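You operate a simulated robot arm through the tools that you are given. There is no shell and no other tool. Be economical: measure what you need, move in short steps, check, and stop when the job is done.

The job below is to be done with a simulated robot arm. You get a single attempt, and the scene is never put back.

## Task
Put the click wrench on the top of the store bench away on the shelf under the kit bench. Push the warmer door shut. Put two of the black blocks from the top of the kit bench on the shelf under the panel frame. Put the small parts box marked "Clips" from the top of the trim bench on the light table and the small parts box labelled "Plugs" on the shelf under the panel frame. Pull the warmer drawer open. Any order will do. Set down upright: small parts box.

Only the result counts: the job must be done as asked and must still hold three seconds after the hand-in. Knocking over, shifting, dropping, spilling or breaking anything else fails it.

## Robot
A 7-joint arm with a two-finger parallel gripper on a trunk, on a base that drives. Base frame: it is fixed to the floor where the robot stands at the start and does not move with it; the origin is under the middle of the robot, x ahead of it, y to its left, z up. Lengths are in m, angles in degrees, forces in N, time in s.
With the tool pointing down near the work surface it reaches from about 0.34 to 0.76 m from the robot's upright axis, wherever it stands. Its first joint turns from -115.0 to 115.0 degrees. Places, roughly: black block [-1.25, 2.5, 0.75]; light table [-4.8, -0.6, 0.9]; shelf under the kit bench [-1.5, 2.4, 0.3]; shelf under the panel frame [-2.3, -0.6, 0.5]; small parts box [-3.5, -0.5, 1]; warmer door [0.2, 1, 0.9]; warmer drawer [-4.3, -0.5, 0.7]. Payload 3.91 kg.
Tool frame: the origin (TCP) lies between the finger pads and is the grasp point; the fingertips stand 0.03 m ahead of it; z points along the fingers, y is the line along which they close. The gripper opens to 0.11 m. The fingers are 0.02 m wide and 0.01 m thick; the gripper's body (0.048 by 0.112 m) begins 0.055 m behind the TCP.
Orientation is told as [roll, pitch, yaw] about the base's x, y, z axes, in that order, counted from this pose: with the fingers straight down and closing along the base's y, the tool's x points along the base's -x, its y along +y and its z along -z.

## Interface
- The arm moves only by the tool play_rows. Its argument "motion" is a list of rows, each a list of 7 numbers: the turn, a rotation vector about the tool's x, y, z in degrees, then the shift along the tool's x, y, z in m, then the finger opening in m, from 0 to 0.11. In form: [[wx, wy, wz, x, y, z, gripper], ...]. A call has 1 to 10 rows; each row shifts and turns the commanded pose from where the row before left it, along the tool's axes as they then stand. Rows are played at 5 a second. More than 0.05 m and 8.6 degrees between two rows, or a gripper value outside its range, and nothing of the call is played. A pose out of reach is approached as far as the arm can. The call stops where the force on the tool passes 40 N (or 10 N more than at its start, if that is more) or the arm is blocked; 0.2 s more then pass. Each finger travels about 0.108 m/s and halts on what it meets, pressing with about 31 N; the grip force reading is that of the motor and also rises with nothing between the fingers. The clock runs only during rows and for 0.2 s after the last one: add rows that do not move to give the fingers time. The reply holds the time, the measured pose of the TCP, the force on the tool along the base axes, the opening and the grip force, in the units named above and with some noise, with the torque about the TCP (base axes, N m) and any sound that the robot's microphone picked up.
- Cameras (640 x 400 px; columns grow to the right, rows downward): "scene" is now at [-0.0161, 0.2029, 1.5419]; the picture's right is [0.75, -0.66, 0.00], its down [-0.58, -0.66, -0.48] and it looks along [0.32, 0.36, -0.88] (base axes); focal length 269 px, centre (320, 200). "wrist" rides on the gripper at [0.072, 0.017, -0.103] in the tool frame; the picture's right is [-0.23, 0.97, 0.00], its down [-0.76, -0.18, -0.62] and it looks along [-0.61, -0.14, 0.78] (tool axes); focal length 222 px, centre (320, 200). There is no depth. A picture from a camera that has moved, and an enlarged one, comes with that camera's place and axes in the base frame and with its lens.
- grab_frame(camera): a new picture of that camera. No time passes.
- raise_lower(by): slides the trunk up (or, below 0, down) by that many m; the arm and the scene camera ride with it, the base frame stays. It gives what a move gives, with no picture.
- base_move(legs): drives the robot by 1 to 6 legs, each [ahead, turn to the left] in m and degrees, along the robot's own axes; the way and the turn of a leg run together, so that a leg with both is an arc; at most 1.5 m and 180 degrees a leg. The arm and the cameras ride along, it lands a little off, and it stops where it bumps. It gives what a move gives.
- head_to(pan, tilt): turns the head with the scene camera to pan (to the left, within 155 degrees either way) and tilt (down, from -29 to 69), counted from straight ahead of the robot. It gives what a move gives.
- enlarge(camera, box): a new picture of the part [left, top, right, bottom] of that camera's present view, enlarged. No time passes.
- close_job(): hands the job in; it is judged then, once.

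Work in short steps. Places have to be worked out from the pictures, the camera data and where the tool is seen: move nearer, look again, correct. Check each grasp and each placing, and mend what went wrong. You have 186 turns and 144 pictures in all, those below and enlarged ones among them. Open the gripper and draw the arm clear of the work before you hand the job in, unless the task says otherwise.

The tools are called as a command line: name --pt "numbers of a row" for each row, then --argument value for the rest, lists and objects as JSON in quotes. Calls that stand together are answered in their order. play_rows: Moves the arm, as the interface text tells. Its arguments: {"type":"object","properties":{"motion":{"type":"array"}},"required":["motion"]} The other tools are called the same way: raise_lower (by) slides the trunk up or down; base_move (legs) drives the base; head_to (pan, tilt) turns the head that bears the scene camera; grab_frame (camera) takes a picture; enlarge (camera, box) takes an enlarged picture of a part of a camera's view; close_job () hands the job in.

At the start:

```text
clock: 0.0
tool_pos: [0.0227, 0.4702, 1.1473]
tool_rot: [0.0, 0.0, 0.0]
wrist_force: [-0.9, 0.8, -0.2]
torque: [0.0, 0.03, -0.02]
gripper_width: 0.1098
grip_force: 0.1
trunk travel left (down, up): [-0.675, 0.315]
robot x, y, heading: [-0.0003, -0.0008, -0.1]
head pan, tilt: [48.5, 61.4]
```

scene: 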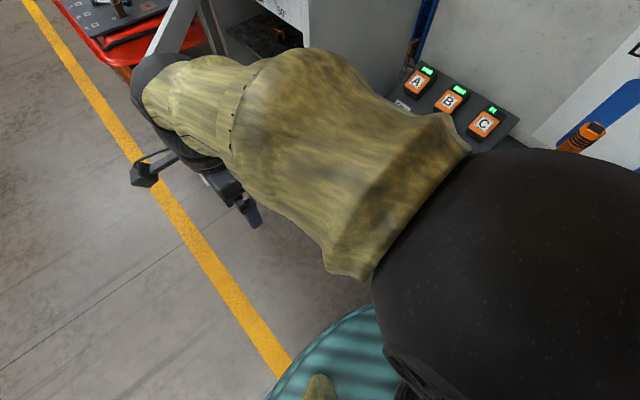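
wrist: 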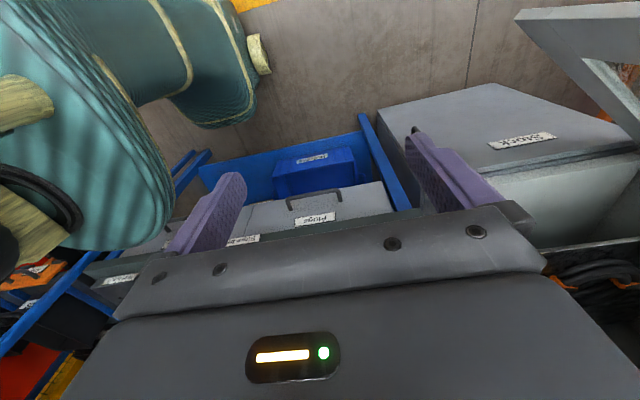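

The arm covers the scene view; I look round with the head first to learn the layout.

head_to --pan 90 --tilt 20

grab_frame --camera "scene"

head_to --pan 150 --tilt 20

grab_frame --camera "scene"

head_to --pan -150 --tilt 15

grab_frame --camera "scene"

head_to --pan 0 --tilt 20

grab_frame --camera "scene"

```text
clock: 1.1
tool_pos: [0.0235, 0.4708, 1.1472]
tool_rot: [0.1, 0.1, 0.0]
wrist_force: [0.5, 0.1, -1.0]
torque: [-0.03, 0.0, -0.02]
gripper_width: 0.11
grip_force: 0.1
trunk travel left (down, up): [-0.675, 0.315]
robot x, y, heading: [0.0011, 0.0009, 0.0]
head pan, tilt: [90.0, 20.0]
```

```text
141 pictures are left
camera scene: at [-0.0591, 0.2474, 1.6016], right [1.0, 0.0, 0.0], down [0.0, -0.34, -0.94], along [0.0, 0.94, -0.34], focal length 269 px, centre (320, 200)
```

scene: 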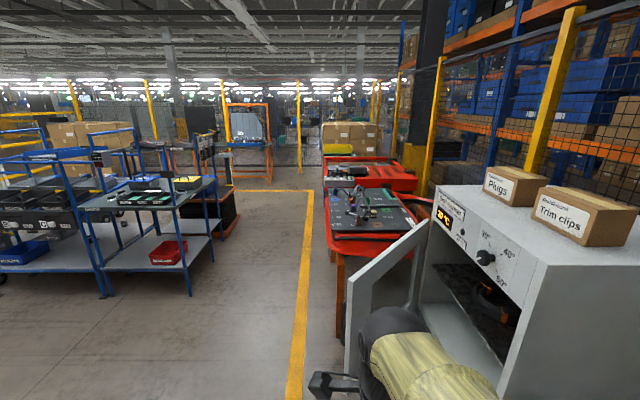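

```text
clock: 2.4
tool_pos: [0.0234, 0.4712, 1.1474]
tool_rot: [0.0, 0.1, 0.0]
wrist_force: [0.3, -0.3, -0.8]
torque: [0.0, 0.0, -0.01]
gripper_width: 0.11
grip_force: 0.2
trunk travel left (down, up): [-0.675, 0.315]
robot x, y, heading: [0.0039, 0.0032, 0.0]
head pan, tilt: [150.0, 20.0]
```

```text
140 pictures are left
camera scene: at [-0.1398, 0.2009, 1.6017], right [0.5, 0.87, 0.0], down [0.3, -0.17, -0.94], along [-0.81, 0.47, -0.34], focal length 269 px, centre (320, 200)
```

scene: 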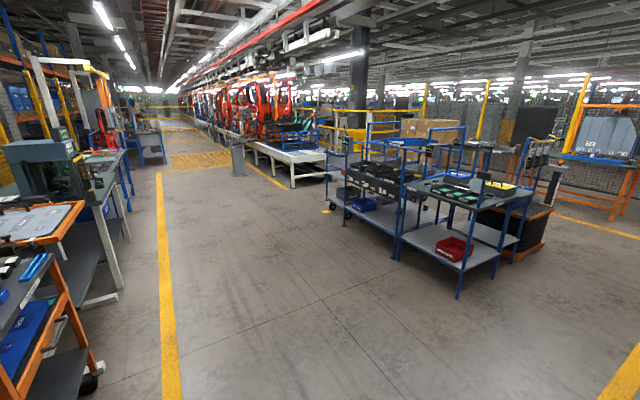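

```text
clock: 6.5
tool_pos: [0.0227, 0.4702, 1.1475]
tool_rot: [0.0, 0.0, 0.0]
wrist_force: [0.0, 0.2, 0.4]
torque: [0.02, -0.01, -0.02]
gripper_width: 0.11
grip_force: 0.0
trunk travel left (down, up): [-0.675, 0.315]
robot x, y, heading: [0.002, 0.0014, 0.0]
head pan, tilt: [-150.0, 15.0]
```

```text
139 pictures are left
camera scene: at [-0.1401, 0.1075, 1.6098], right [-0.5, 0.87, 0.0], down [0.22, 0.13, -0.97], along [-0.84, -0.48, -0.26], focal length 269 px, centre (320, 200)
```

scene: 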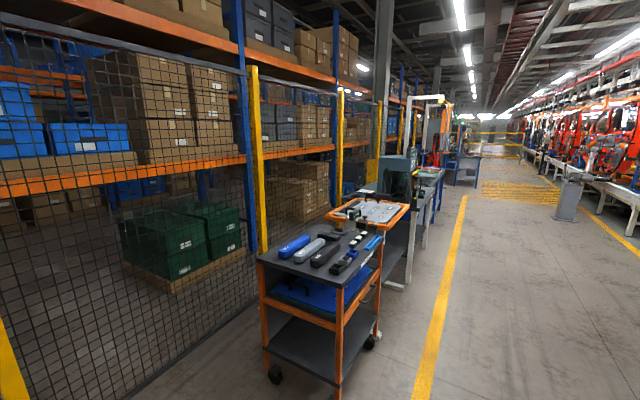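

```text
clock: 8.8
tool_pos: [0.0228, 0.4703, 1.1464]
tool_rot: [0.1, -0.1, 0.0]
wrist_force: [0.1, 0.2, -0.1]
torque: [0.03, -0.01, -0.01]
gripper_width: 0.1103
grip_force: 0.0
trunk travel left (down, up): [-0.675, 0.315]
robot x, y, heading: [0.0003, 0.0008, -0.1]
head pan, tilt: [0.0, 20.0]
```

```text
138 pictures are left
camera scene: at [0.0339, 0.1542, 1.6017], right [0.0, -1.0, 0.0], down [-0.34, 0.0, -0.94], along [0.94, 0.0, -0.34], focal length 269 px, centre (320, 200)
```

scene: 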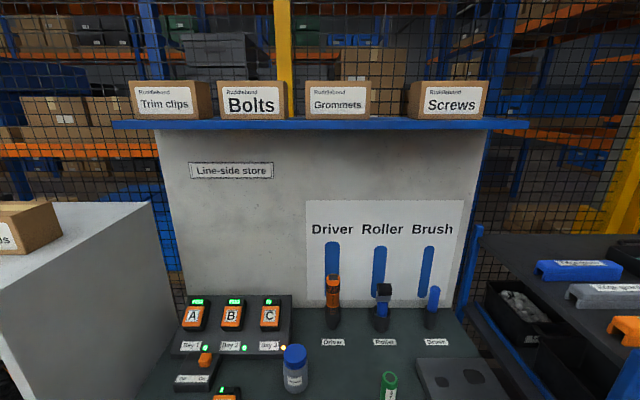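

The store bench is ahead. I look down at its top.

head_to --pan -5 --tilt 48

grab_frame --camera "scene"

head_to --pan -60 --tilt 40

grab_frame --camera "scene"

```text
clock: 9.8
tool_pos: [0.0231, 0.4712, 1.1474]
tool_rot: [0.0, 0.0, 0.0]
wrist_force: [-0.8, 0.3, 0.2]
torque: [0.01, 0.0, -0.01]
gripper_width: 0.1102
grip_force: 0.0
trunk travel left (down, up): [-0.675, 0.315]
robot x, y, heading: [-0.0028, -0.0009, 0.2]
head pan, tilt: [-5.0, 48.0]
```

```text
137 pictures are left
camera scene: at [0.0194, 0.1474, 1.5588], right [-0.09, -1.0, 0.0], down [-0.74, 0.06, -0.67], along [0.67, -0.06, -0.74], focal length 269 px, centre (320, 200)
```

scene: 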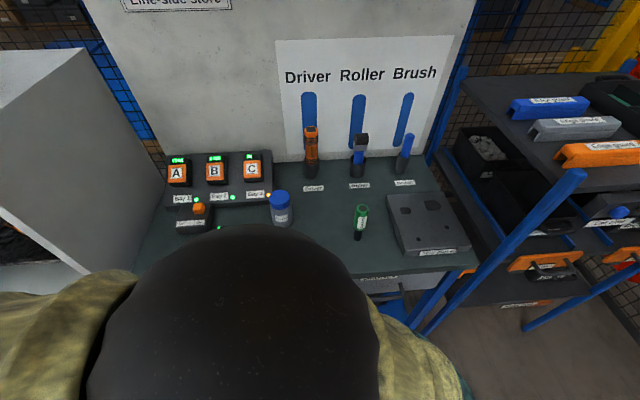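

```text
clock: 11.0
tool_pos: [0.0226, 0.4714, 1.1471]
tool_rot: [0.0, 0.0, 0.0]
wrist_force: [0.3, -0.5, 0.0]
torque: [0.03, -0.01, 0.01]
gripper_width: 0.1101
grip_force: 0.0
trunk travel left (down, up): [-0.675, 0.315]
robot x, y, heading: [-0.0011, -0.0005, 0.2]
head pan, tilt: [-60.0, 40.0]
```

```text
136 pictures are left
camera scene: at [-0.0166, 0.0806, 1.5702], right [-0.87, -0.5, 0.0], down [-0.32, 0.56, -0.77], along [0.38, -0.66, -0.64], focal length 269 px, centre (320, 200)
```

scene: 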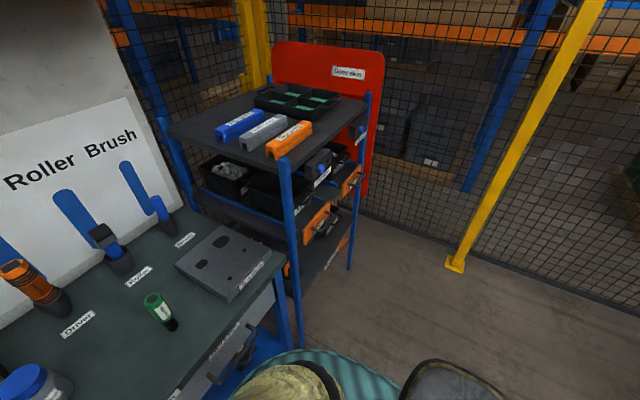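

Arm shoulder hides the bench's near part. I back up a bit to view the bench over the arm.

base_move --legs '[[-0.5, 0]]'

head_to --pan 0 --tilt 35

grab_frame --camera "scene"

enlarge --camera "scene" --box '[200, 120, 420, 260]'

```text
clock: 13.9
tool_pos: [-0.4775, 0.4715, 1.1464]
tool_rot: [0.0, 0.0, -0.2]
wrist_force: [-0.9, 0.5, -0.9]
torque: [0.01, -0.03, 0.01]
gripper_width: 0.1101
grip_force: 0.1
trunk travel left (down, up): [-0.675, 0.315]
robot x, y, heading: [-0.5016, -0.0002, -0.2]
head pan, tilt: [-60.0, 40.0]
```

```text
clock: 15.2
tool_pos: [-0.4778, 0.4705, 1.1467]
tool_rot: [0.0, 0.1, -0.1]
wrist_force: [-0.7, 0.9, -0.2]
torque: [-0.04, 0.03, 0.01]
gripper_width: 0.1101
grip_force: 0.0
trunk travel left (down, up): [-0.675, 0.315]
robot x, y, heading: [-0.5006, 0.0028, -0.2]
head pan, tilt: [0.0, 35.0]
```

```text
135 pictures are left
camera scene: at [-0.4715, 0.1544, 1.5778], right [0.0, -1.0, 0.0], down [-0.57, 0.0, -0.82], along [0.82, 0.0, -0.57], focal length 269 px, centre (320, 200)
```

scene: 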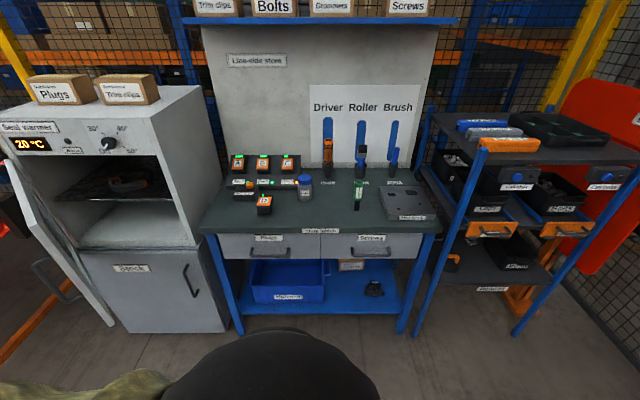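

```text
2.86 times, centred on (310, 190) of scene
camera zoom: at [-0.4715, 0.1544, 1.5778], right [0.0, -1.0, 0.0], down [-0.57, 0.0, -0.82], along [0.82, 0.0, -0.57], focal length 769 px, centre (349, 229)
```

zoom: 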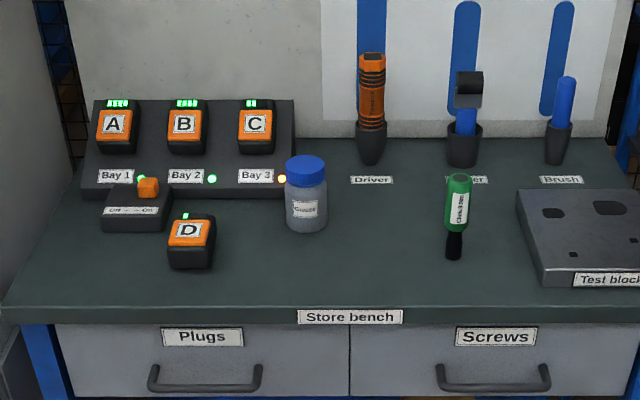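

Bench confirmed. I check the green tool's label and the warmer.

enlarge --camera "scene" --box '[335, 165, 385, 215]'

enlarge --camera "scene" --box '[0, 60, 240, 340]'

```text
8.00 times, centred on (360, 190) of scene
camera zoom: at [-0.4715, 0.1544, 1.5778], right [0.0, -1.0, 0.0], down [-0.57, 0.0, -0.82], along [0.82, 0.0, -0.57], focal length 2153 px, centre (0, 280)
```

zoom: 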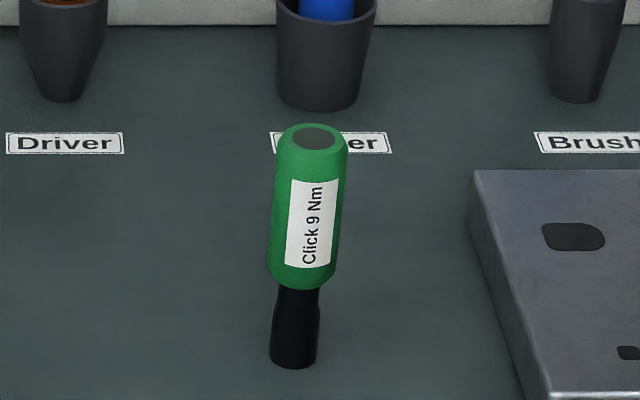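

```text
1.43 times, centred on (120, 200) of scene
camera zoom: at [-0.4715, 0.1544, 1.5778], right [0.0, -1.0, 0.0], down [-0.57, 0.0, -0.82], along [0.82, 0.0, -0.57], focal length 384 px, centre (606, 200)
```

zoom: 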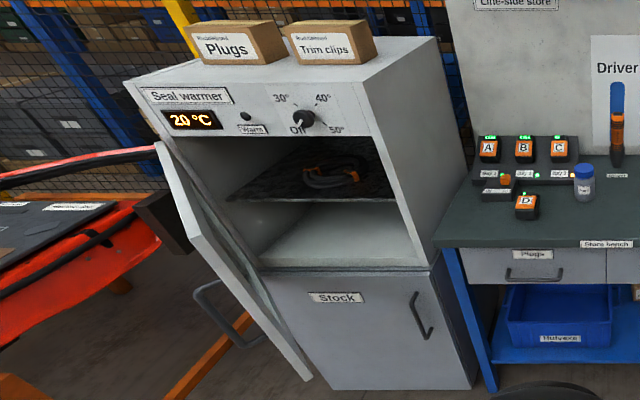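

The click wrench stands upright at about (0.49, -0.01), some 0.14 tall. I look closer at the warmer door.

head_to --pan 55 --tilt 35

grab_frame --camera "scene"

```text
clock: 16.5
tool_pos: [-0.4769, 0.4706, 1.1479]
tool_rot: [-0.1, 0.0, -0.1]
wrist_force: [-0.4, -0.8, 0.2]
torque: [-0.03, 0.03, 0.03]
gripper_width: 0.1102
grip_force: 0.1
trunk travel left (down, up): [-0.675, 0.315]
robot x, y, heading: [-0.4979, 0.0009, -0.0]
head pan, tilt: [55.0, 35.0]
```

```text
131 pictures are left
camera scene: at [-0.5089, 0.2267, 1.5778], right [0.82, -0.58, 0.0], down [-0.33, -0.47, -0.82], along [0.47, 0.67, -0.57], focal length 269 px, centre (320, 200)
```

scene: 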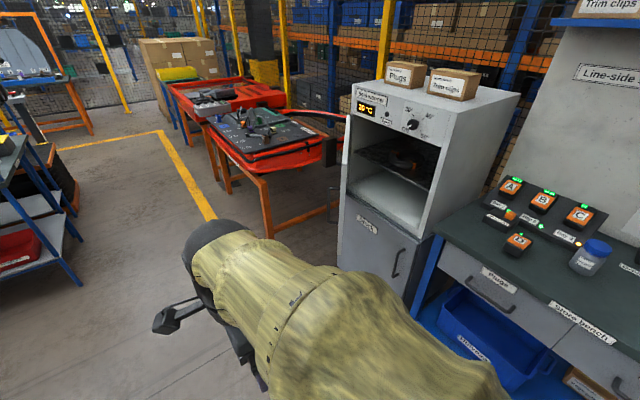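

enlarge --camera "scene" --box '[290, 70, 490, 290]'

```text
1.82 times, centred on (390, 180) of scene
camera zoom: at [-0.5089, 0.2267, 1.5778], right [0.82, -0.58, 0.0], down [-0.33, -0.47, -0.82], along [0.47, 0.67, -0.57], focal length 489 px, centre (193, 236)
```

zoom: 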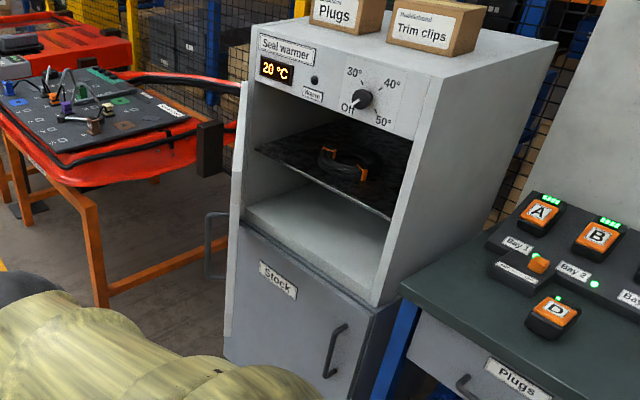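

I read the door as hinged near (0.34, 1.17) with its free edge near (0.06, 0.84). I drive to stand facing it from about (-0.5, 0.9).

base_move --legs '[[0, 90], [0.9, 0], [0, -90]]'

head_to --pan 0 --tilt 35

grab_frame --camera "scene"

```text
clock: 28.9
tool_pos: [-0.5182, 1.3785, 1.1466]
tool_rot: [0.0, 0.0, 2.7]
wrist_force: [0.3, 1.0, 0.1]
torque: [0.01, -0.02, 0.0]
gripper_width: 0.1101
grip_force: 0.0
trunk travel left (down, up): [-0.675, 0.315]
robot x, y, heading: [-0.5196, 0.9075, 2.3]
head pan, tilt: [55.0, 35.0]
```

```text
clock: 30.1
tool_pos: [-0.5181, 1.3787, 1.1456]
tool_rot: [0.0, 0.1, 2.6]
wrist_force: [-0.1, -0.2, 1.3]
torque: [0.0, 0.0, 0.02]
gripper_width: 0.1097
grip_force: 0.0
trunk travel left (down, up): [-0.675, 0.315]
robot x, y, heading: [-0.5194, 0.9056, 2.4]
head pan, tilt: [0.0, 35.0]
```

```text
129 pictures are left
camera scene: at [-0.4975, 1.0631, 1.5778], right [0.05, -1.0, 0.0], down [-0.57, -0.03, -0.82], along [0.82, 0.04, -0.57], focal length 269 px, centre (320, 200)
```

scene: 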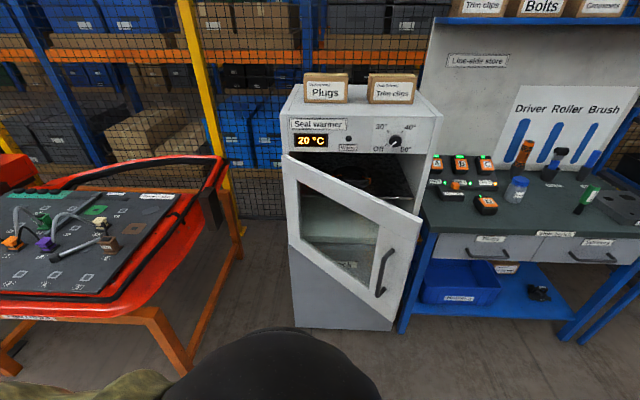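

The door is clear: hinge (0.32, 1.2), free edge (0.01, 0.85), z 0.75 to 1.17. I close the fingers and bring them outside the door's free end, above its handle.

play_rows --pt "0 0 0 -0.044 -0.015 0.006 0.09" --pt "0 0 0 -0.044 -0.015 0.006 0.07" --pt "0 0 0 -0.044 -0.015 0.006 0.05" --pt "0 0 0 -0.044 -0.015 0.006 0.03" --pt "0 0 0 -0.044 -0.015 0.006 0.01" --pt "0 0 0 -0.044 -0.015 0.006 0" --pt "0 0 0 -0.022 -0.042 0 0" --pt "0 0 0 -0.022 -0.042 0 0" --pt "0 0 0 -0.022 -0.042 0 0"

grab_frame --camera "scene"

```text
clock: 32.1
tool_pos: [-0.1791, 1.1765, 1.1113]
tool_rot: [0.0, 0.0, 2.8]
wrist_force: [0.2, 0.4, -0.1]
torque: [0.0, -0.01, 0.02]
gripper_width: 0.0002
grip_force: 30.9
trunk travel left (down, up): [-0.675, 0.315]
robot x, y, heading: [-0.5172, 0.9061, 2.6]
head pan, tilt: [0.0, 35.0]
```

```text
128 pictures are left
camera scene: at [-0.4971, 1.0622, 1.5779], right [0.05, -1.0, 0.0], down [-0.57, -0.03, -0.82], along [0.82, 0.04, -0.57], focal length 269 px, centre (320, 200)
```

scene: 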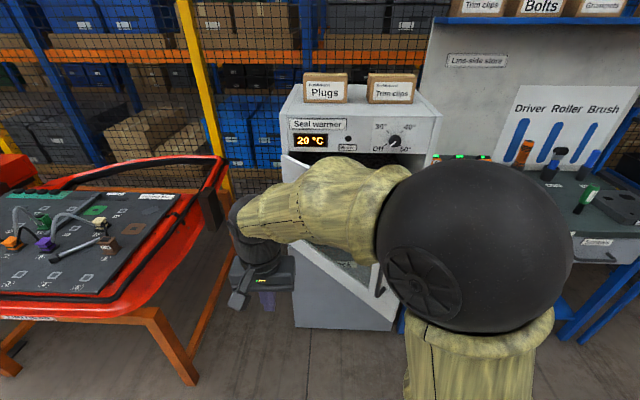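

Now nearer the door's outer face.

play_rows --pt "0 0 0 -0.026 -0.042 0 0" --pt "0 0 0 -0.026 -0.042 0 0" --pt "0 0 0 -0.026 -0.042 0 0" --pt "0 0 0 -0.026 -0.042 0 0" --pt "0 0 0 -0.026 -0.042 0 0"

grab_frame --camera "scene"

grab_frame --camera "wrist"

```text
clock: 33.3
tool_pos: [-0.0364, 0.9734, 1.1097]
tool_rot: [0.0, 0.1, 2.7]
wrist_force: [-0.6, -0.1, -0.3]
torque: [0.01, 0.02, 0.0]
gripper_width: 0.0
grip_force: 31.2
trunk travel left (down, up): [-0.675, 0.315]
robot x, y, heading: [-0.5161, 0.909, 2.4]
head pan, tilt: [0.0, 35.0]
```

```text
127 pictures are left
camera scene: at [-0.4965, 1.0622, 1.5778], right [0.05, -1.0, 0.0], down [-0.57, -0.03, -0.82], along [0.82, 0.04, -0.57], focal length 269 px, centre (320, 200)
```

scene: 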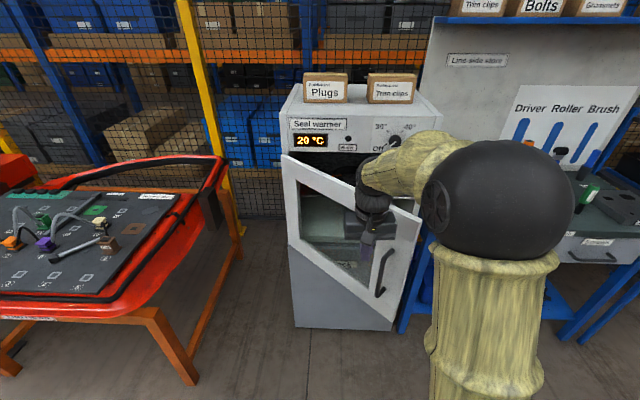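

```text
126 pictures are left
camera wrist: at [-0.1092, 0.986, 1.2143], right [0.18, 0.98, 0.0], down [0.77, -0.14, 0.62], along [0.61, -0.11, -0.78], focal length 222 px, centre (320, 200)
```

wrist: 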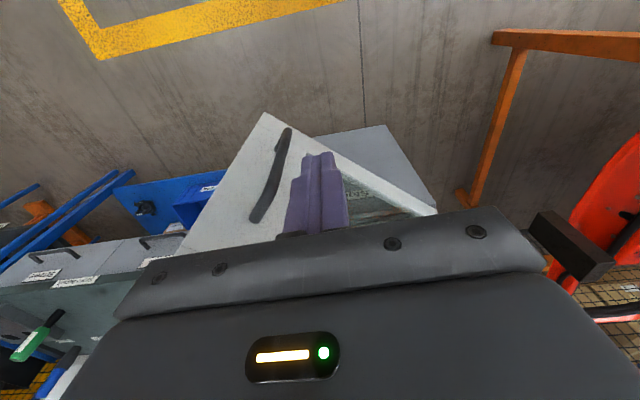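

The closed fingers are just outside the door frame; I push along its arc.

play_rows --pt "0 0 0 -0.0353 -0.0367 0 0" --pt "0 0 0 -0.0353 -0.0367 0 0" --pt "0 0 0 -0.0323 -0.0256 0 0" --pt "0 0 0 -0.0323 -0.0256 0 0" --pt "0 0 0 -0.0317 -0.018 0 0" --pt "0 0 0 -0.0317 -0.018 0 0" --pt "0 0 0 -0.0345 -0.0126 0 0"

grab_frame --camera "scene"

```text
refused: row 1 steps farther than a row can; nothing moved
```

```text
125 pictures are left
camera scene: at [-0.4965, 1.0622, 1.5778], right [0.05, -1.0, 0.0], down [-0.57, -0.03, -0.82], along [0.82, 0.04, -0.57], focal length 269 px, centre (320, 200)
```

scene: 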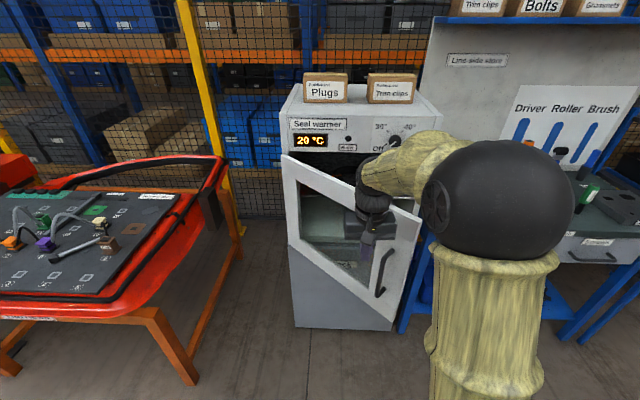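

Step a hair too long; I shorten the rows.

play_rows --pt "0 0 0 -0.034 -0.035 0 0" --pt "0 0 0 -0.034 -0.035 0 0" --pt "0 0 0 -0.0323 -0.0256 0 0" --pt "0 0 0 -0.0323 -0.0256 0 0" --pt "0 0 0 -0.0317 -0.018 0 0" --pt "0 0 0 -0.0317 -0.018 0 0" --pt "0 0 0 -0.0345 -0.0126 0 0"

grab_frame --camera "scene"

```text
clock: 34.9
tool_pos: [0.1848, 0.8194, 1.1065]
tool_rot: [0.3, 2.2, 2.8]
wrist_force: [0.1, -0.2, 8.6]
torque: [-0.31, -0.26, -0.03]
gripper_width: 0.0001
grip_force: 30.8
trunk travel left (down, up): [-0.675, 0.315]
robot x, y, heading: [-0.5194, 0.9055, 2.7]
head pan, tilt: [0.0, 35.0]
stopped in row 7: the force on the tool passed its limit (the readings are from after the stop); the commanded pose is now the measured one
```

```text
124 pictures are left
camera scene: at [-0.4978, 1.0625, 1.578], right [0.05, -1.0, 0.0], down [-0.57, -0.03, -0.82], along [0.82, 0.04, -0.57], focal length 269 px, centre (320, 200)
```

scene: 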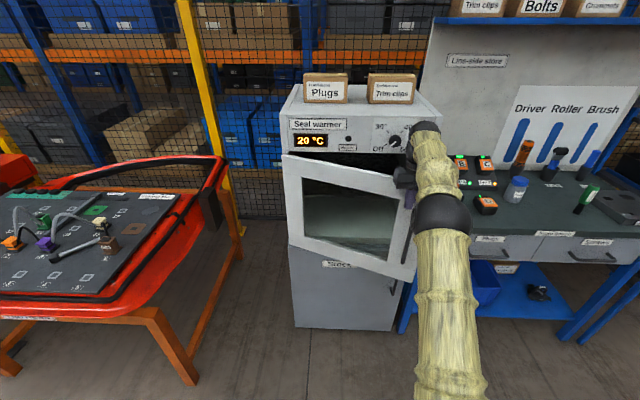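

Door has come halfway; the arm is near its reach. I drive the base forward to push on.

base_move --legs '[[0.12, 0]]'

grab_frame --camera "scene"

```text
clock: 36.2
tool_pos: [0.3033, 0.8245, 1.1059]
tool_rot: [0.3, 2.2, 2.8]
wrist_force: [-0.8, -9.8, 21.6]
torque: [-0.43, -0.6, -0.35]
gripper_width: 0.0
grip_force: 31.4
trunk travel left (down, up): [-0.675, 0.315]
robot x, y, heading: [-0.3967, 0.9109, 2.8]
head pan, tilt: [0.0, 35.0]
```

```text
123 pictures are left
camera scene: at [-0.3783, 1.067, 1.5781], right [0.05, -1.0, 0.0], down [-0.57, -0.03, -0.82], along [0.82, 0.04, -0.57], focal length 269 px, centre (320, 200)
```

scene: 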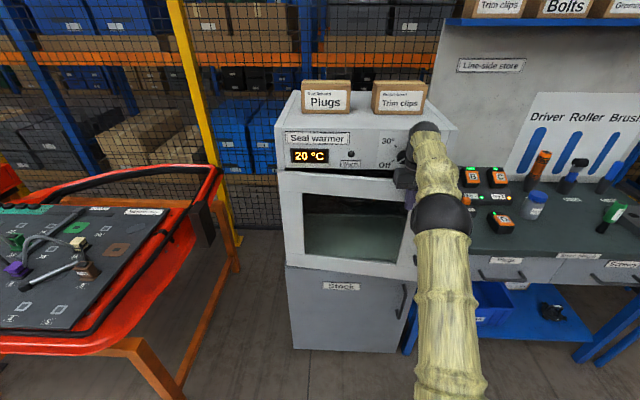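

Nearly shut; one more short drive.

base_move --legs '[[0.06, 0]]'

grab_frame --camera "scene"

```text
clock: 37.0
tool_pos: [0.3184, 0.8263, 1.1081]
tool_rot: [0.4, 3.8, 3.1]
wrist_force: [-26.5, 2.0, -0.6]
torque: [-0.27, -3.16, 0.26]
gripper_width: 0.0
grip_force: 30.4
trunk travel left (down, up): [-0.675, 0.315]
robot x, y, heading: [-0.3741, 0.9129, 2.6]
head pan, tilt: [0.0, 35.0]
stopped in leg 1: the force on the tool passed its limit (the readings are from after the stop); the commanded pose is now the measured one
```

```text
122 pictures are left
camera scene: at [-0.3583, 1.0699, 1.5779], right [0.05, -1.0, 0.0], down [-0.57, -0.03, -0.82], along [0.82, 0.04, -0.57], focal length 269 px, centre (320, 200)
```

scene: 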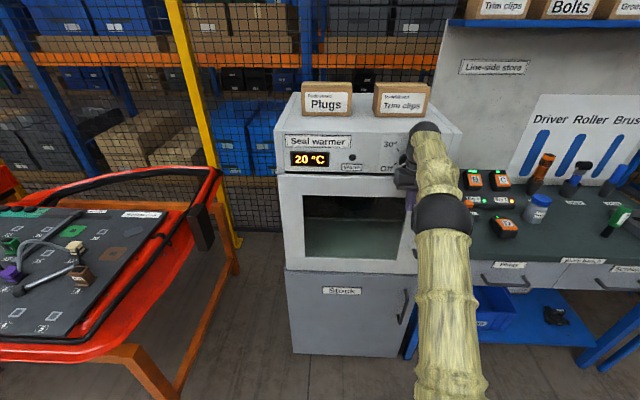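

The push met a hard stop and the door looks flush. I back off and check.

base_move --legs '[[-0.3, 0]]'

head_to --pan 10 --tilt 35

enlarge --camera "scene" --box '[240, 70, 500, 330]'

```text
clock: 39.0
tool_pos: [0.0229, 0.8124, 1.1056]
tool_rot: [0.5, 3.8, 3.0]
wrist_force: [0.1, -0.2, 0.9]
torque: [-0.01, 0.0, 0.0]
gripper_width: 0.0
grip_force: 30.7
trunk travel left (down, up): [-0.675, 0.315]
robot x, y, heading: [-0.6732, 0.8989, 2.9]
head pan, tilt: [0.0, 35.0]
```

```text
clock: 39.8
tool_pos: [0.0219, 0.8123, 1.1059]
tool_rot: [0.5, 3.7, 3.1]
wrist_force: [0.1, -0.3, -0.1]
torque: [0.01, -0.01, -0.01]
gripper_width: 0.0
grip_force: 31.1
trunk travel left (down, up): [-0.675, 0.315]
robot x, y, heading: [-0.6737, 0.899, 2.9]
head pan, tilt: [10.0, 35.0]
```

```text
1.54 times, centred on (370, 200) of scene
camera zoom: at [-0.6541, 1.0705, 1.5778], right [0.22, -0.98, 0.0], down [-0.56, -0.13, -0.82], along [0.8, 0.18, -0.57], focal length 414 px, centre (243, 200)
```

zoom: 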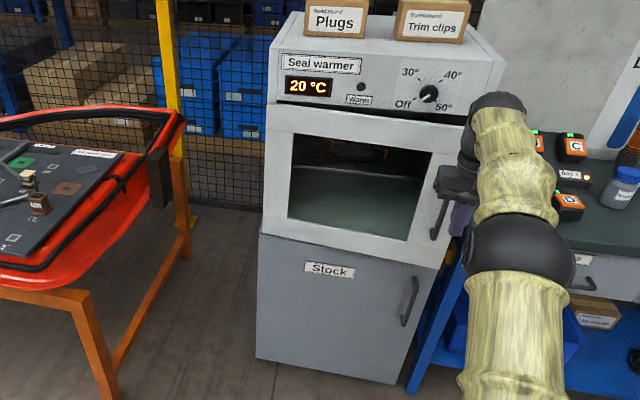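

The door looks closed; I'll confirm from the side. I drive back to the store bench for the wrench and look at the door obliquely.

base_move --legs '[[0, -92.9], [0.91, 0], [0, 90]]'

head_to --pan 45 --tilt 30

grab_frame --camera "scene"

```text
clock: 52.2
tool_pos: [0.0405, -0.1136, 1.1053]
tool_rot: [0.5, 3.8, 0.7]
wrist_force: [-0.3, -0.2, 0.2]
torque: [-0.05, 0.04, 0.0]
gripper_width: 0.0
grip_force: 30.7
trunk travel left (down, up): [-0.675, 0.315]
robot x, y, heading: [-0.6533, 0.0027, 0.3]
head pan, tilt: [10.0, 35.0]
```

```text
clock: 53.2
tool_pos: [0.0393, -0.1143, 1.1061]
tool_rot: [0.5, 3.7, 0.7]
wrist_force: [-0.2, -0.2, -0.3]
torque: [-0.01, -0.02, -0.02]
gripper_width: 0.0
grip_force: 31.0
trunk travel left (down, up): [-0.675, 0.315]
robot x, y, heading: [-0.657, 0.0016, 0.5]
head pan, tilt: [45.0, 30.0]
```

```text
120 pictures are left
camera scene: at [-0.6501, 0.2201, 1.5856], right [0.71, -0.7, 0.0], down [-0.35, -0.36, -0.87], along [0.61, 0.62, -0.5], focal length 269 px, centre (320, 200)
```

scene: 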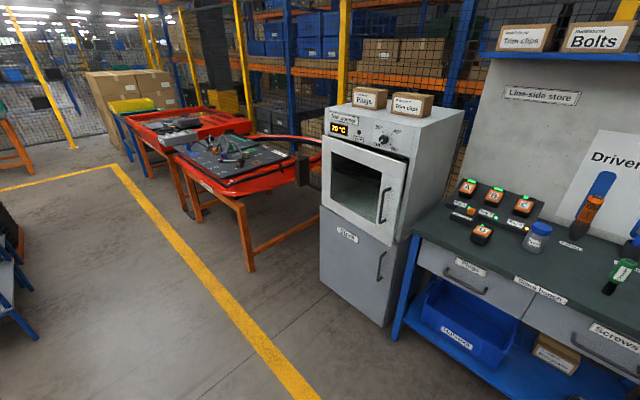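

enlarge --camera "scene" --box '[310, 90, 470, 250]'

```text
2.50 times, centred on (390, 170) of scene
camera zoom: at [-0.6501, 0.2201, 1.5856], right [0.71, -0.7, 0.0], down [-0.35, -0.36, -0.87], along [0.61, 0.62, -0.5], focal length 673 px, centre (145, 275)
```

zoom: 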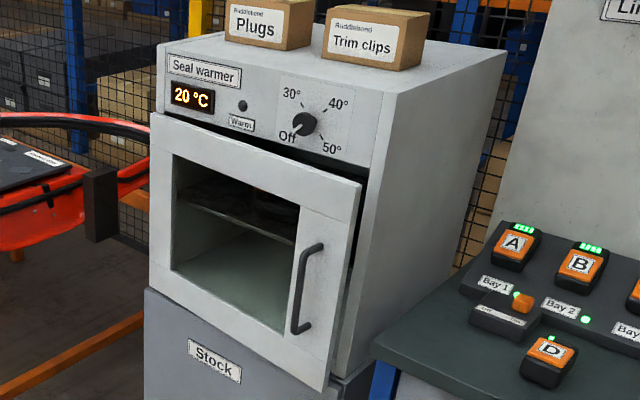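

The door is still a few cm ajar; the gripper body met the panel first. I'll push again with the tool horizontal, which I also want for the wrench. First I draw the arm in and turn the tool about its axis to have the camera on top later.

play_rows --pt "0 0 0 0.049 0 0 0" --pt "0 0 0 0.049 0 0 0" --pt "0 0 0 0.049 0.02 0 0" --pt "0 0 8.5 0 0.02 0 0" --pt "0 0 8.5 0 0.02 0 0" --pt "0 0 8.5 0 0 0 0" --pt "0 0 8.5 0 0 0 0" --pt "0 0 8.5 0 0 0 0" --pt "0 0 8.5 0 0 0 0" --pt "0 0 8.5 0 0 0 0"

play_rows --pt "0 0 8.5 0 0 0 0" --pt "0 0 8.5 0 0 0 0" --pt "0 0 8.5 0 0 0 0" --pt "0 0 8.5 0 0 0 0" --pt "0 0 8.5 0 0 0 0" --pt "0 0 8.5 0 0 0 0" --pt "0 0 8.5 0 0 0 0" --pt "0 0 8.5 0 0 0 0" --pt "0 0 8.5 0 0 0 0" --pt "0 0 8.5 0 0 0 0"

```text
refused: row 3 steps farther than a row can; nothing moved
```

```text
clock: 55.4
tool_pos: [0.0406, -0.1137, 1.1049]
tool_rot: [-3.8, 0.7, -84.5]
wrist_force: [0.0, 0.1, 0.3]
torque: [0.03, 0.0, -0.01]
gripper_width: 0.0
grip_force: 30.6
trunk travel left (down, up): [-0.675, 0.315]
robot x, y, heading: [-0.6524, -0.0005, 0.5]
head pan, tilt: [45.0, 30.0]
```

Rotation works. I go on turning while retracting.

play_rows --pt "0 0 0 0 -0.049 0 0" --pt "0 0 0 0 -0.049 0 0" --pt "0 0 0 0.03 -0.036 0 0" --pt "0 0 8.5 0 0 0 0" --pt "0 0 8.5 0 0 0 0" --pt "0 0 8.5 0 0 0 0" --pt "0 0 8.5 0 0 0 0" --pt "0 0 8.5 0 0 0 0" --pt "0 0 8.5 0 0 0 0" --pt "0 0 8.5 0 0 0 0"

play_rows --pt "0 0 8.5 0 0 0 0" --pt "0 0 8.5 0 0 0 0" --pt "0 0 8.5 0 0 0 0" --pt "0 0 8.5 0 0 0 0"

```text
clock: 57.6
tool_pos: [-0.0954, -0.0984, 1.1148]
tool_rot: [-2.6, -2.9, -144.0]
wrist_force: [0.1, 0.6, -0.3]
torque: [-0.03, -0.01, 0.0]
gripper_width: 0.0001
grip_force: 30.6
trunk travel left (down, up): [-0.675, 0.315]
robot x, y, heading: [-0.6539, 0.0021, 0.3]
head pan, tilt: [45.0, 30.0]
```

```text
clock: 58.6
tool_pos: [-0.0967, -0.0993, 1.114]
tool_rot: [-0.4, -4.0, -178.0]
wrist_force: [-0.3, 0.0, -0.7]
torque: [0.0, 0.0, 0.02]
gripper_width: 0.0005
grip_force: 30.9
trunk travel left (down, up): [-0.675, 0.315]
robot x, y, heading: [-0.6518, 0.0028, 0.7]
head pan, tilt: [45.0, 30.0]
```

Now pitch the tool up to horizontal, facing forward.

play_rows --pt "0 8.5 0 0 0 0 0" --pt "0 8.5 0 0 0 0 0" --pt "0 8.5 0 0 0 0 0" --pt "0 8.5 0 0 0 0 0" --pt "0 8.5 0 0 0 0 0" --pt "0 8.5 0 0 0 0 0" --pt "0 8.5 0 0 0 0 0" --pt "0 8.5 0 0 0 0 0" --pt "0 8.5 0 0 0 0 0" --pt "0 8.5 0 0 0 0 0"

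grab_frame --camera "wrist"

```text
clock: 60.8
tool_pos: [-0.0966, -0.0983, 1.1136]
tool_rot: [-3.6, 81.2, 178.6]
wrist_force: [0.7, -0.3, -0.4]
torque: [0.0, -0.02, 0.0]
gripper_width: 0.0
grip_force: 30.9
trunk travel left (down, up): [-0.675, 0.315]
robot x, y, heading: [-0.6525, 0.0006, 0.3]
head pan, tilt: [45.0, 30.0]
```

```text
118 pictures are left
camera wrist: at [-0.1863, -0.1193, 1.2025], right [0.0, -0.97, -0.23], down [-0.74, 0.16, -0.66], along [0.68, 0.17, -0.72], focal length 222 px, centre (320, 200)
```

wrist: 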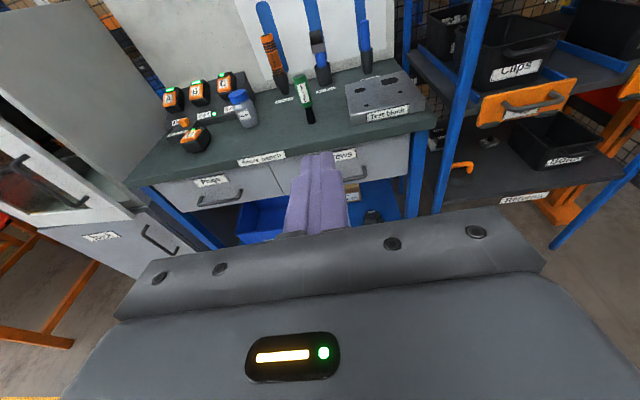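

The tool is horizontal with a good view. I drive over to face the door's free edge and push there above the handle.

base_move --legs '[[0, 90], [0.875, 0], [0, -90]]'

play_rows --pt "0 8.5 0 0 0 0 0" --pt "0 0 0 -0.015 0 0 0"

grab_frame --camera "wrist"

```text
clock: 73.0
tool_pos: [-0.1066, 0.776, 1.1146]
tool_rot: [-3.8, 81.3, 179.4]
wrist_force: [-0.7, -0.2, 0.2]
torque: [0.01, -0.02, 0.0]
gripper_width: 0.0
grip_force: 30.4
trunk travel left (down, up): [-0.675, 0.315]
robot x, y, heading: [-0.6636, 0.867, 1.7]
head pan, tilt: [45.0, 30.0]
```

```text
clock: 73.6
tool_pos: [-0.1074, 0.7762, 1.0991]
tool_rot: [-63.9, 89.5, 119.2]
wrist_force: [0.7, 0.0, -0.4]
torque: [-0.01, 0.0, 0.01]
gripper_width: 0.0004
grip_force: 31.2
trunk travel left (down, up): [-0.675, 0.315]
robot x, y, heading: [-0.6666, 0.8663, 1.7]
head pan, tilt: [45.0, 30.0]
```

```text
117 pictures are left
camera wrist: at [-0.2082, 0.7533, 1.1726], right [0.05, -0.97, -0.24], down [-0.64, 0.15, -0.76], along [0.77, 0.19, -0.61], focal length 222 px, centre (320, 200)
```

wrist: 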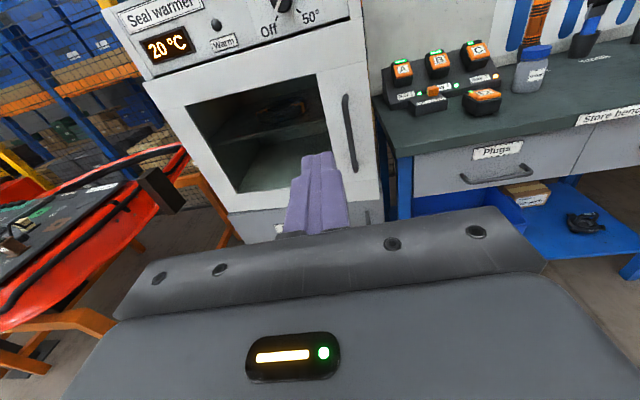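

Fingertips will meet the frame between window and handle; I shift 12 mm toward the free edge and drive forward until it stops.

play_rows --pt "0 0 0 0 0.012 0 0"

base_move --legs '[[0.37, 0]]'

grab_frame --camera "wrist"

```text
clock: 74.0
tool_pos: [-0.1063, 0.7645, 1.0985]
tool_rot: [-63.0, 89.3, 120.2]
wrist_force: [-0.4, 0.8, -0.4]
torque: [-0.06, 0.02, 0.02]
gripper_width: 0.0001
grip_force: 31.3
trunk travel left (down, up): [-0.675, 0.315]
robot x, y, heading: [-0.6634, 0.8625, 1.4]
head pan, tilt: [45.0, 30.0]
```

```text
clock: 76.4
tool_pos: [0.2693, 0.7767, 1.0983]
tool_rot: [-58.6, 89.2, 124.6]
wrist_force: [0.5, -0.4, 0.3]
torque: [-0.01, 0.0, -0.05]
gripper_width: 0.0
grip_force: 31.1
trunk travel left (down, up): [-0.675, 0.315]
robot x, y, heading: [-0.2898, 0.8766, 1.7]
head pan, tilt: [45.0, 30.0]
```

```text
116 pictures are left
camera wrist: at [0.1678, 0.7518, 1.1727], right [0.05, -0.97, -0.24], down [-0.64, 0.15, -0.76], along [0.77, 0.19, -0.61], focal length 222 px, centre (320, 200)
```

wrist: 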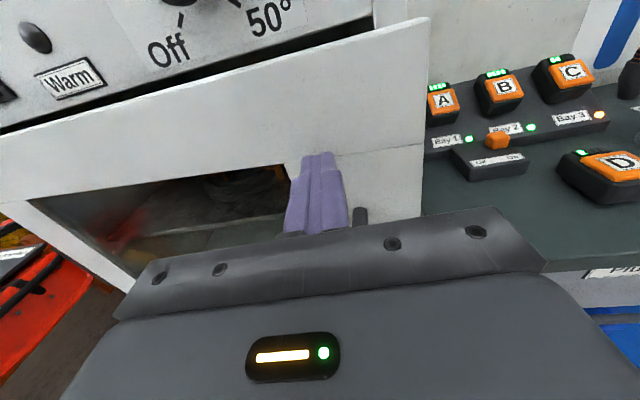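

Right at the frame. I advance the fingers with the arm until the door stops.

play_rows --pt "0 0 0 0 0 0.02 0" --pt "0 0 0 0 0 0.02 0" --pt "0 0 0 0 0 0.02 0" --pt "0 0 0 0 0 0.02 0" --pt "0 0 0 0 0 0.02 0" --pt "0 0 0 0 0 0.02 0"

grab_frame --camera "wrist"

```text
clock: 77.3
tool_pos: [0.3367, 0.7796, 1.0989]
tool_rot: [-61.5, 89.3, 121.7]
wrist_force: [-8.9, 0.3, 2.7]
torque: [-0.02, -0.15, -0.04]
gripper_width: 0.0
grip_force: 30.7
trunk travel left (down, up): [-0.675, 0.315]
robot x, y, heading: [-0.2907, 0.8743, 1.6]
head pan, tilt: [45.0, 30.0]
stopped in row 4: the force on the tool passed its limit (the readings are from after the stop); the commanded pose is now the measured one
```

```text
115 pictures are left
camera wrist: at [0.235, 0.7548, 1.1729], right [0.05, -0.97, -0.24], down [-0.64, 0.15, -0.76], along [0.77, 0.19, -0.61], focal length 222 px, centre (320, 200)
```

wrist: 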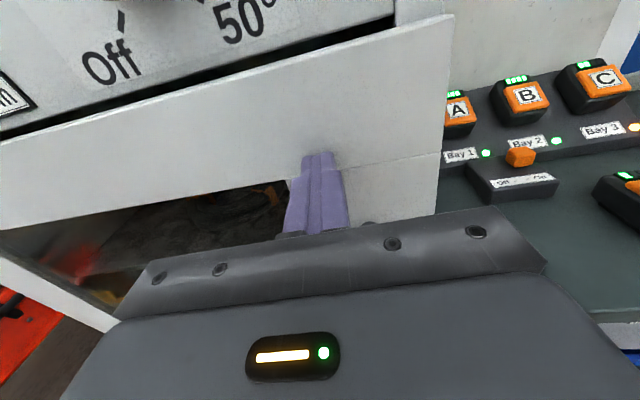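

The push stopped, maybe just on first contact. I push again.

play_rows --pt "0 0 0 0 0 0.008 0" --pt "0 0 0 0 0 0.008 0" --pt "0 0 0 0 0 0.008 0" --pt "0 0 0 0 0 0.008 0" --pt "0 0 0 0 0 0.008 0" --pt "0 0 0 0 0 0.008 0"

grab_frame --camera "wrist"

```text
clock: 77.8
tool_pos: [0.336, 0.7786, 1.0994]
tool_rot: [-55.1, 89.2, 128.0]
wrist_force: [-30.9, 4.3, 10.0]
torque: [-0.05, -0.35, -0.13]
gripper_width: 0.0
grip_force: 31.3
trunk travel left (down, up): [-0.675, 0.315]
robot x, y, heading: [-0.2937, 0.8794, 1.3]
head pan, tilt: [45.0, 30.0]
stopped in row 2: the force on the tool passed its limit (the readings are from after the stop); the commanded pose is now the measured one
```

```text
114 pictures are left
camera wrist: at [0.2352, 0.755, 1.1731], right [0.05, -0.97, -0.24], down [-0.64, 0.15, -0.75], along [0.77, 0.19, -0.61], focal length 222 px, centre (320, 200)
```

wrist: 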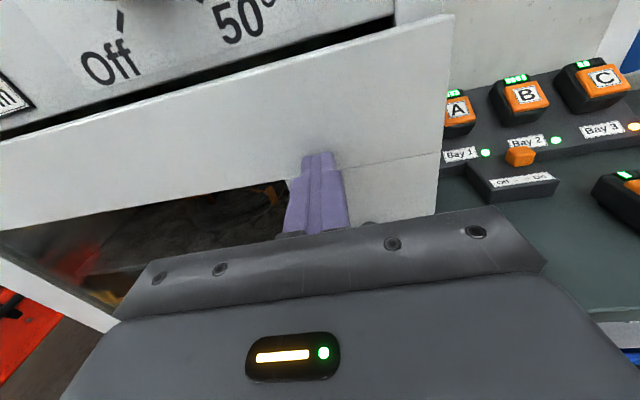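

Hard stop now without motion. I back off and view it obliquely again on the way to the wrench.

base_move --legs '[[-0.37, 0], [0, -91.5], [0.88, 0], [0, 90]]'

enlarge --camera "scene" --box '[310, 90, 470, 250]'

grab_frame --camera "wrist"

```text
clock: 92.0
tool_pos: [-0.0195, -0.1266, 1.0958]
tool_rot: [-40.6, 88.9, 141.2]
wrist_force: [-0.5, -0.8, 0.6]
torque: [0.0, 0.01, 0.01]
gripper_width: 0.0002
grip_force: 31.1
trunk travel left (down, up): [-0.675, 0.315]
robot x, y, heading: [-0.6479, -0.0165, 0.2]
head pan, tilt: [45.0, 30.0]
```

```text
2.50 times, centred on (390, 170) of scene
camera zoom: at [-0.6474, 0.203, 1.5856], right [0.71, -0.7, 0.0], down [-0.35, -0.35, -0.87], along [0.61, 0.61, -0.5], focal length 673 px, centre (145, 275)
```

zoom: 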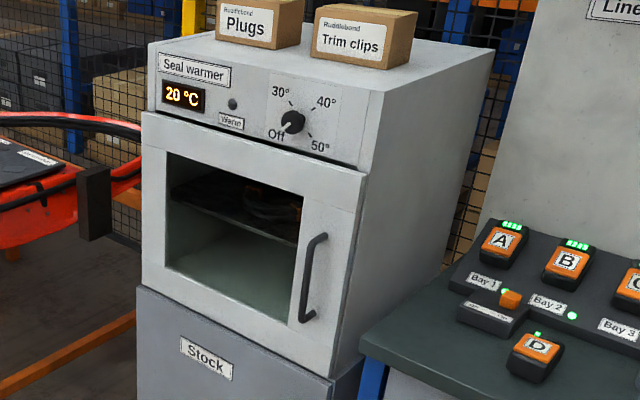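

```text
112 pictures are left
camera wrist: at [-0.1216, -0.1487, 1.1699], right [0.03, -0.97, -0.24], down [-0.64, 0.17, -0.75], along [0.77, 0.17, -0.62], focal length 222 px, centre (320, 200)
```

wrist: 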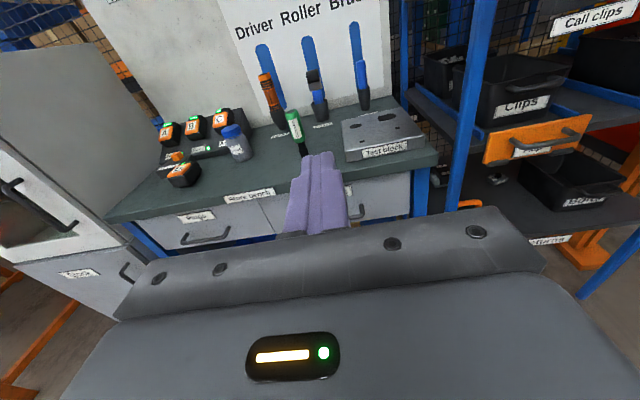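

The door is flush now. Wrench near (0.50, -0.005), green handle z 0.89 to 0.99. I line the hand up in y, open to 0.08, and lower the trunk.

play_rows --pt "0 0 0 0 -0.04 0 0.03" --pt "0 0 0 0 -0.04 0 0.06" --pt "0 0 0 0 -0.04 0 0.08" --pt "0 0 0 0 0 0 0.08"

raise_lower --by -0.145

head_to --pan 0 --tilt 35

grab_frame --camera "scene"

grab_frame --camera "wrist"

```text
clock: 93.0
tool_pos: [-0.0217, -0.0982, 1.0961]
tool_rot: [-40.3, 89.0, 141.5]
wrist_force: [-0.3, 0.9, 0.1]
torque: [-0.02, -0.03, 0.01]
gripper_width: 0.0799
grip_force: 0.0
out of reach, approached as far as the arm can: row 1, 2, 3
trunk travel left (down, up): [-0.675, 0.315]
robot x, y, heading: [-0.6491, -0.0097, -0.1]
head pan, tilt: [45.0, 30.0]
```

```text
clock: 94.7
tool_pos: [-0.0218, -0.0971, 0.9512]
tool_rot: [-40.9, 89.0, 140.8]
wrist_force: [-0.1, -0.4, -0.2]
torque: [0.0, 0.01, 0.05]
gripper_width: 0.0798
grip_force: 0.0
trunk travel left (down, up): [-0.53, 0.46]
robot x, y, heading: [-0.6531, -0.0164, 0.2]
head pan, tilt: [45.0, 30.0]
```

```text
clock: 95.9
tool_pos: [-0.022, -0.0984, 0.9509]
tool_rot: [-40.4, 89.0, 141.2]
wrist_force: [-0.4, -1.1, 0.7]
torque: [-0.01, 0.03, -0.02]
gripper_width: 0.0804
grip_force: 0.1
trunk travel left (down, up): [-0.53, 0.46]
robot x, y, heading: [-0.655, -0.0147, 0.1]
head pan, tilt: [0.0, 35.0]
```

```text
111 pictures are left
camera scene: at [-0.623, 0.1391, 1.4328], right [0.0, -1.0, 0.0], down [-0.57, 0.0, -0.82], along [0.82, 0.0, -0.57], focal length 269 px, centre (320, 200)
```

scene: 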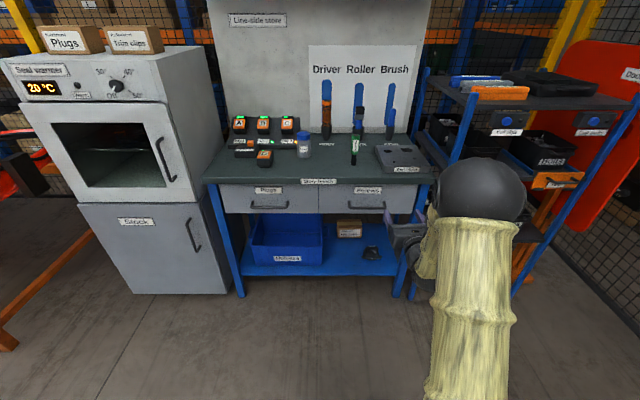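

```text
110 pictures are left
camera wrist: at [-0.1227, -0.1199, 1.0255], right [0.03, -0.97, -0.24], down [-0.64, 0.17, -0.75], along [0.77, 0.17, -0.62], focal length 222 px, centre (320, 200)
```

wrist: 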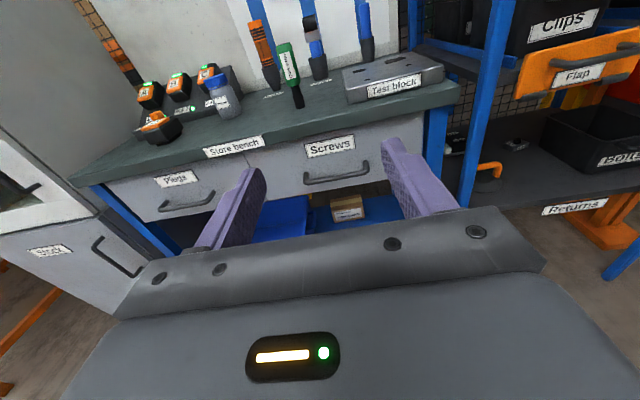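

The arm's lateral range is limited in this pose; I line up with the base instead: turn 4.5° left and drive forward part way.

base_move --legs '[[0, 4.5], [0.38, 0]]'

grab_frame --camera "wrist"

```text
clock: 98.8
tool_pos: [0.3625, -0.0173, 0.9499]
tool_rot: [-40.2, 88.9, 146.1]
wrist_force: [-0.4, 0.4, -0.3]
torque: [-0.01, 0.04, -0.07]
gripper_width: 0.08
grip_force: 0.1
trunk travel left (down, up): [-0.53, 0.46]
robot x, y, heading: [-0.2713, 0.0187, 4.7]
head pan, tilt: [0.0, 35.0]
```

```text
109 pictures are left
camera wrist: at [0.2634, -0.0456, 1.0254], right [0.1, -0.97, -0.24], down [-0.65, 0.12, -0.75], along [0.75, 0.23, -0.62], focal length 222 px, centre (320, 200)
```

wrist: 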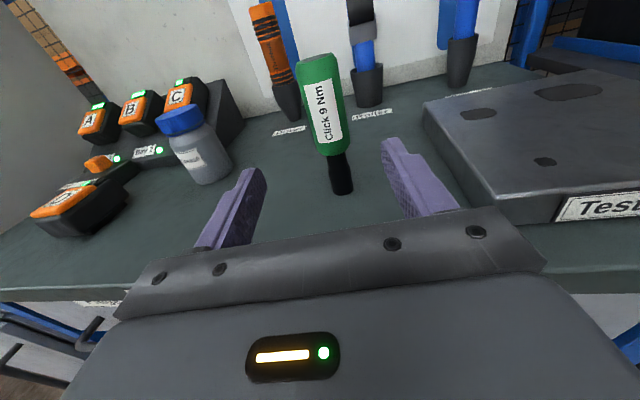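

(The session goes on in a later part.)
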